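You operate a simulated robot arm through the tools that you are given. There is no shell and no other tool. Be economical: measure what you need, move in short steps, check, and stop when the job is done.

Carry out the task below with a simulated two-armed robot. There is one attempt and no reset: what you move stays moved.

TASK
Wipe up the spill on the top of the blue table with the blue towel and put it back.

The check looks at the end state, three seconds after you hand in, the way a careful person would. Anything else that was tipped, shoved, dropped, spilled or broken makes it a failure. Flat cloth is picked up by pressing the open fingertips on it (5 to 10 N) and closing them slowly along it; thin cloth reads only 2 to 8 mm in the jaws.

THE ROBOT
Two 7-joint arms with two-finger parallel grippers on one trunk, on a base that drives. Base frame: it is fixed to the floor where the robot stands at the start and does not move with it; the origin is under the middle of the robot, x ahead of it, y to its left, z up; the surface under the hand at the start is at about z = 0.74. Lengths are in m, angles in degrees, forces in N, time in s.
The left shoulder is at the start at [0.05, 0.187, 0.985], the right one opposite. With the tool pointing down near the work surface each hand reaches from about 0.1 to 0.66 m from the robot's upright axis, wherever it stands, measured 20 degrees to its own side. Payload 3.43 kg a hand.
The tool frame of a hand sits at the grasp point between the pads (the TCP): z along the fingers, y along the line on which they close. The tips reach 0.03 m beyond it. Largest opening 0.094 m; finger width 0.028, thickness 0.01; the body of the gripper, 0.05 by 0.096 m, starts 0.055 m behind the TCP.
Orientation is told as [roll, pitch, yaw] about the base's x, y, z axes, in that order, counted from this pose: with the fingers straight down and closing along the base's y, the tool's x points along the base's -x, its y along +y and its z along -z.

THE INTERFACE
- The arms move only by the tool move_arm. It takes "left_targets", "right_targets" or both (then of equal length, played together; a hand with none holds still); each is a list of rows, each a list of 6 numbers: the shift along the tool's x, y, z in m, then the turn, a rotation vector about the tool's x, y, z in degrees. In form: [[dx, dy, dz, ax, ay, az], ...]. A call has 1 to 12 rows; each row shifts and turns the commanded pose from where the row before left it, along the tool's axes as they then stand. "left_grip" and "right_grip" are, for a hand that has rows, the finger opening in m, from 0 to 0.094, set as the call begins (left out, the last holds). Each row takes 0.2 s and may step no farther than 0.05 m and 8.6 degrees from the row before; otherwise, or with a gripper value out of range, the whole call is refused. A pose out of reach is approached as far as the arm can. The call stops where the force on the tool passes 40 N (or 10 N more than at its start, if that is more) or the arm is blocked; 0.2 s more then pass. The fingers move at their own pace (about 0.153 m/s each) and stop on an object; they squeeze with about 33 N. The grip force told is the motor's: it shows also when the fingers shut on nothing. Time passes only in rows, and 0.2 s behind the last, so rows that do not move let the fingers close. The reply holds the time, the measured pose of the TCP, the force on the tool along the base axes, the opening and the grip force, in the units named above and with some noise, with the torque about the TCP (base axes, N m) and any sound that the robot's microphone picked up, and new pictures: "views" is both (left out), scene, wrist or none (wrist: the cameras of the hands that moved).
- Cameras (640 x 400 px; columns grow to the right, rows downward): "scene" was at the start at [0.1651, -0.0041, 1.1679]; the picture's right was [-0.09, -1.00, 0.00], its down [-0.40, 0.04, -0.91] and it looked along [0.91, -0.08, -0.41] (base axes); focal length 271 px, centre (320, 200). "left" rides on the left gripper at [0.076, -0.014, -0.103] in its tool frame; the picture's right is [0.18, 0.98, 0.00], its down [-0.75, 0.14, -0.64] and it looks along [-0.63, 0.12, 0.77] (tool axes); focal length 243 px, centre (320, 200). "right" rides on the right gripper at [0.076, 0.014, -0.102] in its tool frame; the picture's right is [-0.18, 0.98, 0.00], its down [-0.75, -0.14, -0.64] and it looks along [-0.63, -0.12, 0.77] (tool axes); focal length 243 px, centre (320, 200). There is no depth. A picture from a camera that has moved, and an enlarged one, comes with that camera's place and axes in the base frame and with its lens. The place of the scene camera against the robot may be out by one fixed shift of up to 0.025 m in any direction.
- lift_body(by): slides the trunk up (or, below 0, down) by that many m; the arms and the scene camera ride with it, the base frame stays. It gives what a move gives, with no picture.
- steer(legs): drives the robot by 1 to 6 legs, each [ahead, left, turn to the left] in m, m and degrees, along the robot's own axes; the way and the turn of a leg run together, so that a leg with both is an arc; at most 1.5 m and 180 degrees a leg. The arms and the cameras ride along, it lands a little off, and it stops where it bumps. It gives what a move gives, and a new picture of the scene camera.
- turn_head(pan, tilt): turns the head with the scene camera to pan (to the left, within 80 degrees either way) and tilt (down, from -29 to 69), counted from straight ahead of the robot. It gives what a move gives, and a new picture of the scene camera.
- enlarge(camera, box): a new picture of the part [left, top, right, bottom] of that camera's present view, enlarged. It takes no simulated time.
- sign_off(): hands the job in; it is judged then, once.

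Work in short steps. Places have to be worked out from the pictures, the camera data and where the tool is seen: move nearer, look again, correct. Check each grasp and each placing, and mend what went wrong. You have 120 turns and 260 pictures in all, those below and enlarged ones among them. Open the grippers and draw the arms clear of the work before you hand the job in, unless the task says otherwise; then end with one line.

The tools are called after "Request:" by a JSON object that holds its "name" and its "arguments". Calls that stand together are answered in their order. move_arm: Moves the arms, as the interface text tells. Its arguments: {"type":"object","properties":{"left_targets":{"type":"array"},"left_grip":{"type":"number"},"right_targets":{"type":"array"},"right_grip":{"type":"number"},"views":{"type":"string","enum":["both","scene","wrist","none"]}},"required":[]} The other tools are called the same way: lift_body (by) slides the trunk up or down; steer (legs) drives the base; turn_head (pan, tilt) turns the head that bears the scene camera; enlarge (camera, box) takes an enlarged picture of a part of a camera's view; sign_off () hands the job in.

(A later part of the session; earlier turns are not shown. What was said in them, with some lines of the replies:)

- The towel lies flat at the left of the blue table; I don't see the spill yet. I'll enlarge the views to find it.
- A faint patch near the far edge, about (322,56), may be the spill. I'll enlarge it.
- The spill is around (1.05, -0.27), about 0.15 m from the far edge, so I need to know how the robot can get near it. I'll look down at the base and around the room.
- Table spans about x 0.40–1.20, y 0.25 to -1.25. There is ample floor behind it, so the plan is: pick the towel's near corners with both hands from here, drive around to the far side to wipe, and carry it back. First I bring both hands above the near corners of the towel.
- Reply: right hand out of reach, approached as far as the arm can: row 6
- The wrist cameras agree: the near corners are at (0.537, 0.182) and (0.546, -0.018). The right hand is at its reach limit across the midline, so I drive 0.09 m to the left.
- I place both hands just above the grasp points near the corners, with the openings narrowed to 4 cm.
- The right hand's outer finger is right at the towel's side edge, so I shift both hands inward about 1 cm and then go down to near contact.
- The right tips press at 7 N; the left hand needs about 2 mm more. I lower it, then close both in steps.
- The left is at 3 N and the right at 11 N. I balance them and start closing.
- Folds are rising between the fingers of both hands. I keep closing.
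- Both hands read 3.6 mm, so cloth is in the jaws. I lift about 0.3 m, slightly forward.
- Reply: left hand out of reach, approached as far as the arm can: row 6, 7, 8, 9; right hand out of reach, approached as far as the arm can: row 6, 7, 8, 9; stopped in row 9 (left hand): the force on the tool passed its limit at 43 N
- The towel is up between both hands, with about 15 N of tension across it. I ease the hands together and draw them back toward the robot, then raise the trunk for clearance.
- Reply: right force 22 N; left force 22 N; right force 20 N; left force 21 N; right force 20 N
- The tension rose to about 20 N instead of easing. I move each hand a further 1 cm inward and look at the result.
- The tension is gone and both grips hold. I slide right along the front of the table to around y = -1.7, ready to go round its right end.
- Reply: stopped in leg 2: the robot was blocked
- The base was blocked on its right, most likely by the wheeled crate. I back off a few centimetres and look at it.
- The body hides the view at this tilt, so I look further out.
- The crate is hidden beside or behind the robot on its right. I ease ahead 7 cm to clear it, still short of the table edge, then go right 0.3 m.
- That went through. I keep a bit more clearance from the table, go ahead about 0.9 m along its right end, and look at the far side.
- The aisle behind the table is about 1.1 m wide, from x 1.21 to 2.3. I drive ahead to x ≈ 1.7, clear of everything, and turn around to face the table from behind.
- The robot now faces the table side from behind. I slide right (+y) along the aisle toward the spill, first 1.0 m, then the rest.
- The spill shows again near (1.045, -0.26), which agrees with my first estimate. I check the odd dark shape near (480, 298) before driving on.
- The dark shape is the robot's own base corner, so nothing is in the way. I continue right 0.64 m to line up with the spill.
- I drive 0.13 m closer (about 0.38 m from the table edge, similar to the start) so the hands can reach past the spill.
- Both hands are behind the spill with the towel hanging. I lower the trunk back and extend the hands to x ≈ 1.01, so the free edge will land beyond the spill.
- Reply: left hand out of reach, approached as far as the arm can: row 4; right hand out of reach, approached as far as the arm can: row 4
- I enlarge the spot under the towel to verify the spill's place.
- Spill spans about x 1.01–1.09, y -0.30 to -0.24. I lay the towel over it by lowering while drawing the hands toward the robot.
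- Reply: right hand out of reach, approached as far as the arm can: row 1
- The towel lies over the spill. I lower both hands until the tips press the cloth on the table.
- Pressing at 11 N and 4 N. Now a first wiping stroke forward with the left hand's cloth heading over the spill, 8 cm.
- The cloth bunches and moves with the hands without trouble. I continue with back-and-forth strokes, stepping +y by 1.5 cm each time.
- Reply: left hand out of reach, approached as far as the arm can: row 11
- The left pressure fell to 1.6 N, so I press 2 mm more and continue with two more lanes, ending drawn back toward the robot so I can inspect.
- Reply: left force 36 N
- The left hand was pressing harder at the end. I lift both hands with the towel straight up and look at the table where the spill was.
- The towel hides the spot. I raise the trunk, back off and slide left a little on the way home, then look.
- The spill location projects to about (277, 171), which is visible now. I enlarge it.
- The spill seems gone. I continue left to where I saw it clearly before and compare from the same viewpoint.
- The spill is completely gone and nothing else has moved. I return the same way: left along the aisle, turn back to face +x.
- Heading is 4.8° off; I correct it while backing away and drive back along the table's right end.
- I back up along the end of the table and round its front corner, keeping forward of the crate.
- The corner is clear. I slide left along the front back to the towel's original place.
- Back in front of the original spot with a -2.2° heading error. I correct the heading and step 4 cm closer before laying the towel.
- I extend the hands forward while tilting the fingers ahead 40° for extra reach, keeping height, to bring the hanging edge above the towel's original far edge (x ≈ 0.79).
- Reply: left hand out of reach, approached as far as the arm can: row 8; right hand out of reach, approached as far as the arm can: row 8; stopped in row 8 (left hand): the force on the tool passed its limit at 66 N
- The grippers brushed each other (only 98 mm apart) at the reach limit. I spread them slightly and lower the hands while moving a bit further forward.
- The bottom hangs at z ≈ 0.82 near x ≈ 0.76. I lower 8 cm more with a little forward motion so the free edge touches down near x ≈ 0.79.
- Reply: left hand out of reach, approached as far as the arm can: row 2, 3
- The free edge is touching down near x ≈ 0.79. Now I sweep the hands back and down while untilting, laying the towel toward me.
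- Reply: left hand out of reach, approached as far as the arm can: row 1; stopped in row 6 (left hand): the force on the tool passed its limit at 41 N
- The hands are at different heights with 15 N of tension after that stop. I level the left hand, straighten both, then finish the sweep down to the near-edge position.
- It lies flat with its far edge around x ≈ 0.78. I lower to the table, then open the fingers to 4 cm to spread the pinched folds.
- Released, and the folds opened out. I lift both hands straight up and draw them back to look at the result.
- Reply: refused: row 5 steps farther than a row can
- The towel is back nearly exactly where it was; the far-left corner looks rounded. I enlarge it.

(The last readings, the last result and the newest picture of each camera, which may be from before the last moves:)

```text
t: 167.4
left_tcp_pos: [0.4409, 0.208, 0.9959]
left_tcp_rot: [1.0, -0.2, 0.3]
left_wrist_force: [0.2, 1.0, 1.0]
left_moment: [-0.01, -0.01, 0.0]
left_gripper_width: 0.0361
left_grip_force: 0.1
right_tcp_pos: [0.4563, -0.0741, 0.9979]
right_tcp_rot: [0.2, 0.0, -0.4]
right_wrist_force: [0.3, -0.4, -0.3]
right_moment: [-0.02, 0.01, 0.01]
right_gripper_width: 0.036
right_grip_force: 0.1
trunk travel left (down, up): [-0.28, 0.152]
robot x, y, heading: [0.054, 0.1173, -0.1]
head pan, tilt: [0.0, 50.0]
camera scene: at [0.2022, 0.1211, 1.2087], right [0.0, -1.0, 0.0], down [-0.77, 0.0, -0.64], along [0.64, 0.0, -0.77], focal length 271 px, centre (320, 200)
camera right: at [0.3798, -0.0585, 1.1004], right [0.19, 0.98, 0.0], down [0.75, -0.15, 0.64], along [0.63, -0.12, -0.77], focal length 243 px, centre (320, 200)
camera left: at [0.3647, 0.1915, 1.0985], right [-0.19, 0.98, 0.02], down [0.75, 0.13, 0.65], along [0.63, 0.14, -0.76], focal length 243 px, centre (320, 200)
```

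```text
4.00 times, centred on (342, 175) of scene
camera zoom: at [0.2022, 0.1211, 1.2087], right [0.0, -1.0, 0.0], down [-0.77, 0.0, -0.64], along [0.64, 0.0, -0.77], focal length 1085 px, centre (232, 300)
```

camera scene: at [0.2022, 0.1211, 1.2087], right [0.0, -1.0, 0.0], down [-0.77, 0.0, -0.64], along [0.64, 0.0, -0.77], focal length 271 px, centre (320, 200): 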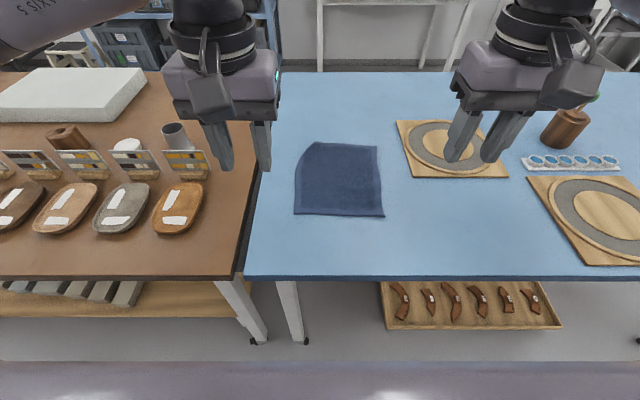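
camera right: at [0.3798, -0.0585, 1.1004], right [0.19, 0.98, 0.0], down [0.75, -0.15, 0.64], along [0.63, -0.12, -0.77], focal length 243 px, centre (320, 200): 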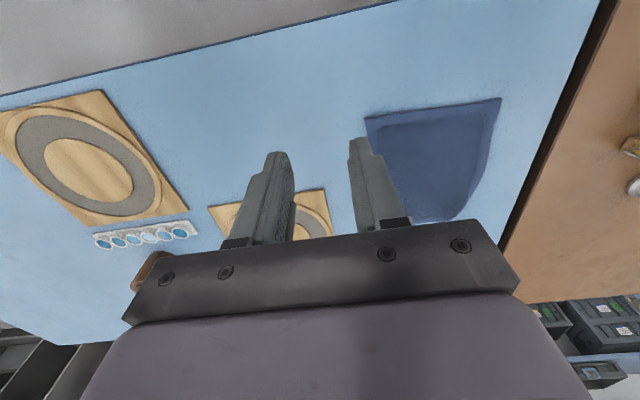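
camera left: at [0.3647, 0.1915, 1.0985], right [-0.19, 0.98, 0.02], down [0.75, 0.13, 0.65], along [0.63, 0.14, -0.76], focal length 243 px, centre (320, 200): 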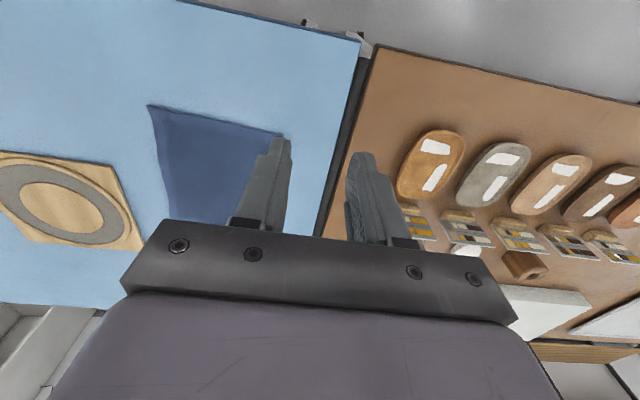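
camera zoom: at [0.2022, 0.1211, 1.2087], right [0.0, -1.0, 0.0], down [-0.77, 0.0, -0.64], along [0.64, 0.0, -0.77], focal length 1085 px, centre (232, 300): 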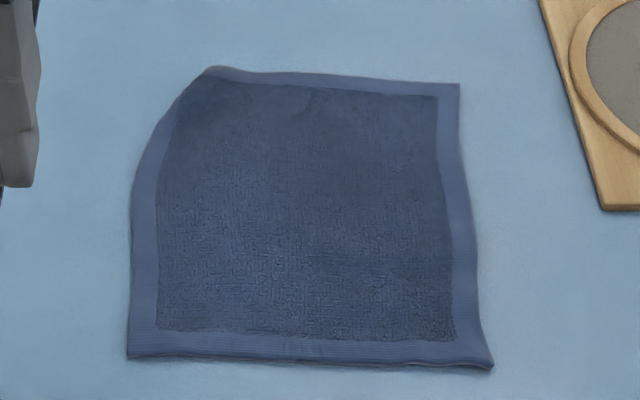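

The towel is flat, unfolded and in place within a couple of centimetres. I open the grippers, raise them clear and back off slightly.

Request:
{"name": "move_arm", "arguments": {"left_targets": [[0, 0, -0.03, 0, 0, 0], [0, 0, -0.03, 0, 0, 0]], "right_targets": [[0, 0, -0.03, 0, 0, 0], [0, 0, -0.03, 0, 0, 0]], "left_grip": 0.09, "right_grip": 0.09, "views": "none"}}

Request:
{"name": "steer", "arguments": {"legs": [[-0.08, 0, 0]]}}

Request:
{"name": "turn_head", "arguments": {"pan": -15, "tilt": 40}}

```text
t: 168.0
left_tcp_pos: [0.4425, 0.2058, 1.0568]
left_tcp_rot: [1.0, 0.0, 0.3]
left_wrist_force: [0.2, -0.2, 0.2]
left_moment: [0.0, 0.01, -0.02]
left_gripper_width: 0.0896
left_grip_force: 0.0
right_tcp_pos: [0.4578, -0.0724, 1.0567]
right_tcp_rot: [0.2, 0.2, -0.3]
right_wrist_force: [-0.2, 0.7, -0.6]
right_moment: [0.01, 0.01, 0.0]
right_gripper_width: 0.09
right_grip_force: 0.1
trunk travel left (down, up): [-0.28, 0.152]
robot x, y, heading: [0.0522, 0.1157, 0.2]
head pan, tilt: [0.0, 50.0]
```

```text
t: 169.0
left_tcp_pos: [0.3636, 0.2038, 1.0571]
left_tcp_rot: [1.1, -0.2, 0.2]
left_wrist_force: [-0.2, -0.6, -1.2]
left_moment: [-0.02, -0.01, -0.03]
left_gripper_width: 0.0901
left_grip_force: 0.0
right_tcp_pos: [0.3786, -0.0737, 1.0558]
right_tcp_rot: [0.2, 0.1, -0.5]
right_wrist_force: [0.7, -0.4, -0.3]
right_moment: [0.0, -0.01, -0.05]
right_gripper_width: 0.0902
right_grip_force: 0.1
trunk travel left (down, up): [-0.28, 0.152]
robot x, y, heading: [-0.0272, 0.1156, 0.0]
head pan, tilt: [0.0, 50.0]
camera scene: at [0.1234, 0.121, 1.2088], right [0.0, -1.0, 0.0], down [-0.77, 0.0, -0.64], along [0.64, 0.0, -0.77], focal length 271 px, centre (320, 200)
```

scene: 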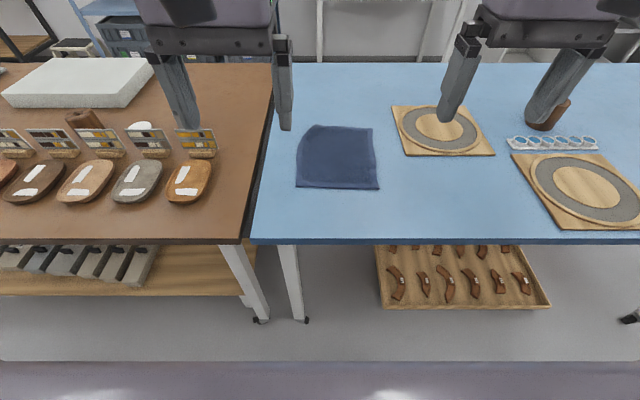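

```text
t: 169.8
left_tcp_pos: [0.3641, 0.2041, 1.0559]
left_tcp_rot: [1.2, 0.0, 0.2]
left_wrist_force: [0.3, -0.1, -0.5]
left_moment: [-0.01, -0.01, 0.0]
left_gripper_width: 0.0899
left_grip_force: 0.1
right_tcp_pos: [0.3812, -0.0729, 1.0548]
right_tcp_rot: [0.2, 0.2, -0.5]
right_wrist_force: [0.0, 0.1, -0.2]
right_moment: [0.02, 0.05, 0.02]
right_gripper_width: 0.09
right_grip_force: 0.0
trunk travel left (down, up): [-0.28, 0.152]
robot x, y, heading: [-0.027, 0.1122, 0.1]
head pan, tilt: [-15.0, 40.0]
camera scene: at [0.1292, 0.0991, 1.2228], right [-0.26, -0.97, 0.0], down [-0.62, 0.17, -0.77], along [0.74, -0.2, -0.64], focal length 271 px, centre (320, 200)
```

scene: 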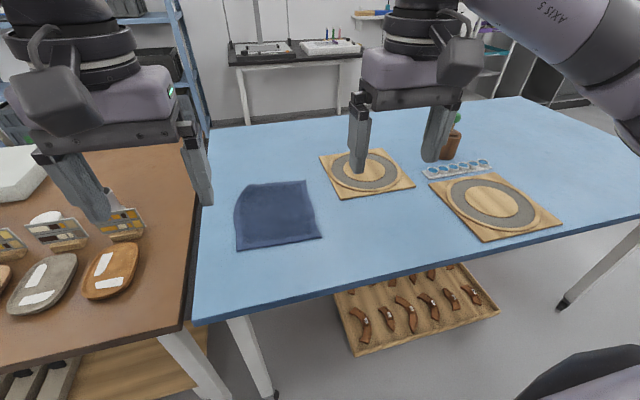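

The table is clean, the towel is back in place, and everything else on it looks undisturbed. The arms are clear, so I hand in.

Request:
{"name": "sign_off", "arguments": {}}

```text
The job is handed in.
```

I wiped up the spill with the blue towel and laid the towel back flat within about 2 cm of where it started; its far-left corner is slightly rounded. The base bumped something on its right on the way round the table, probably the wheeled crate. The crate was upright when I saw it afterwards, but I could not confirm it hadn't shifted slightly.
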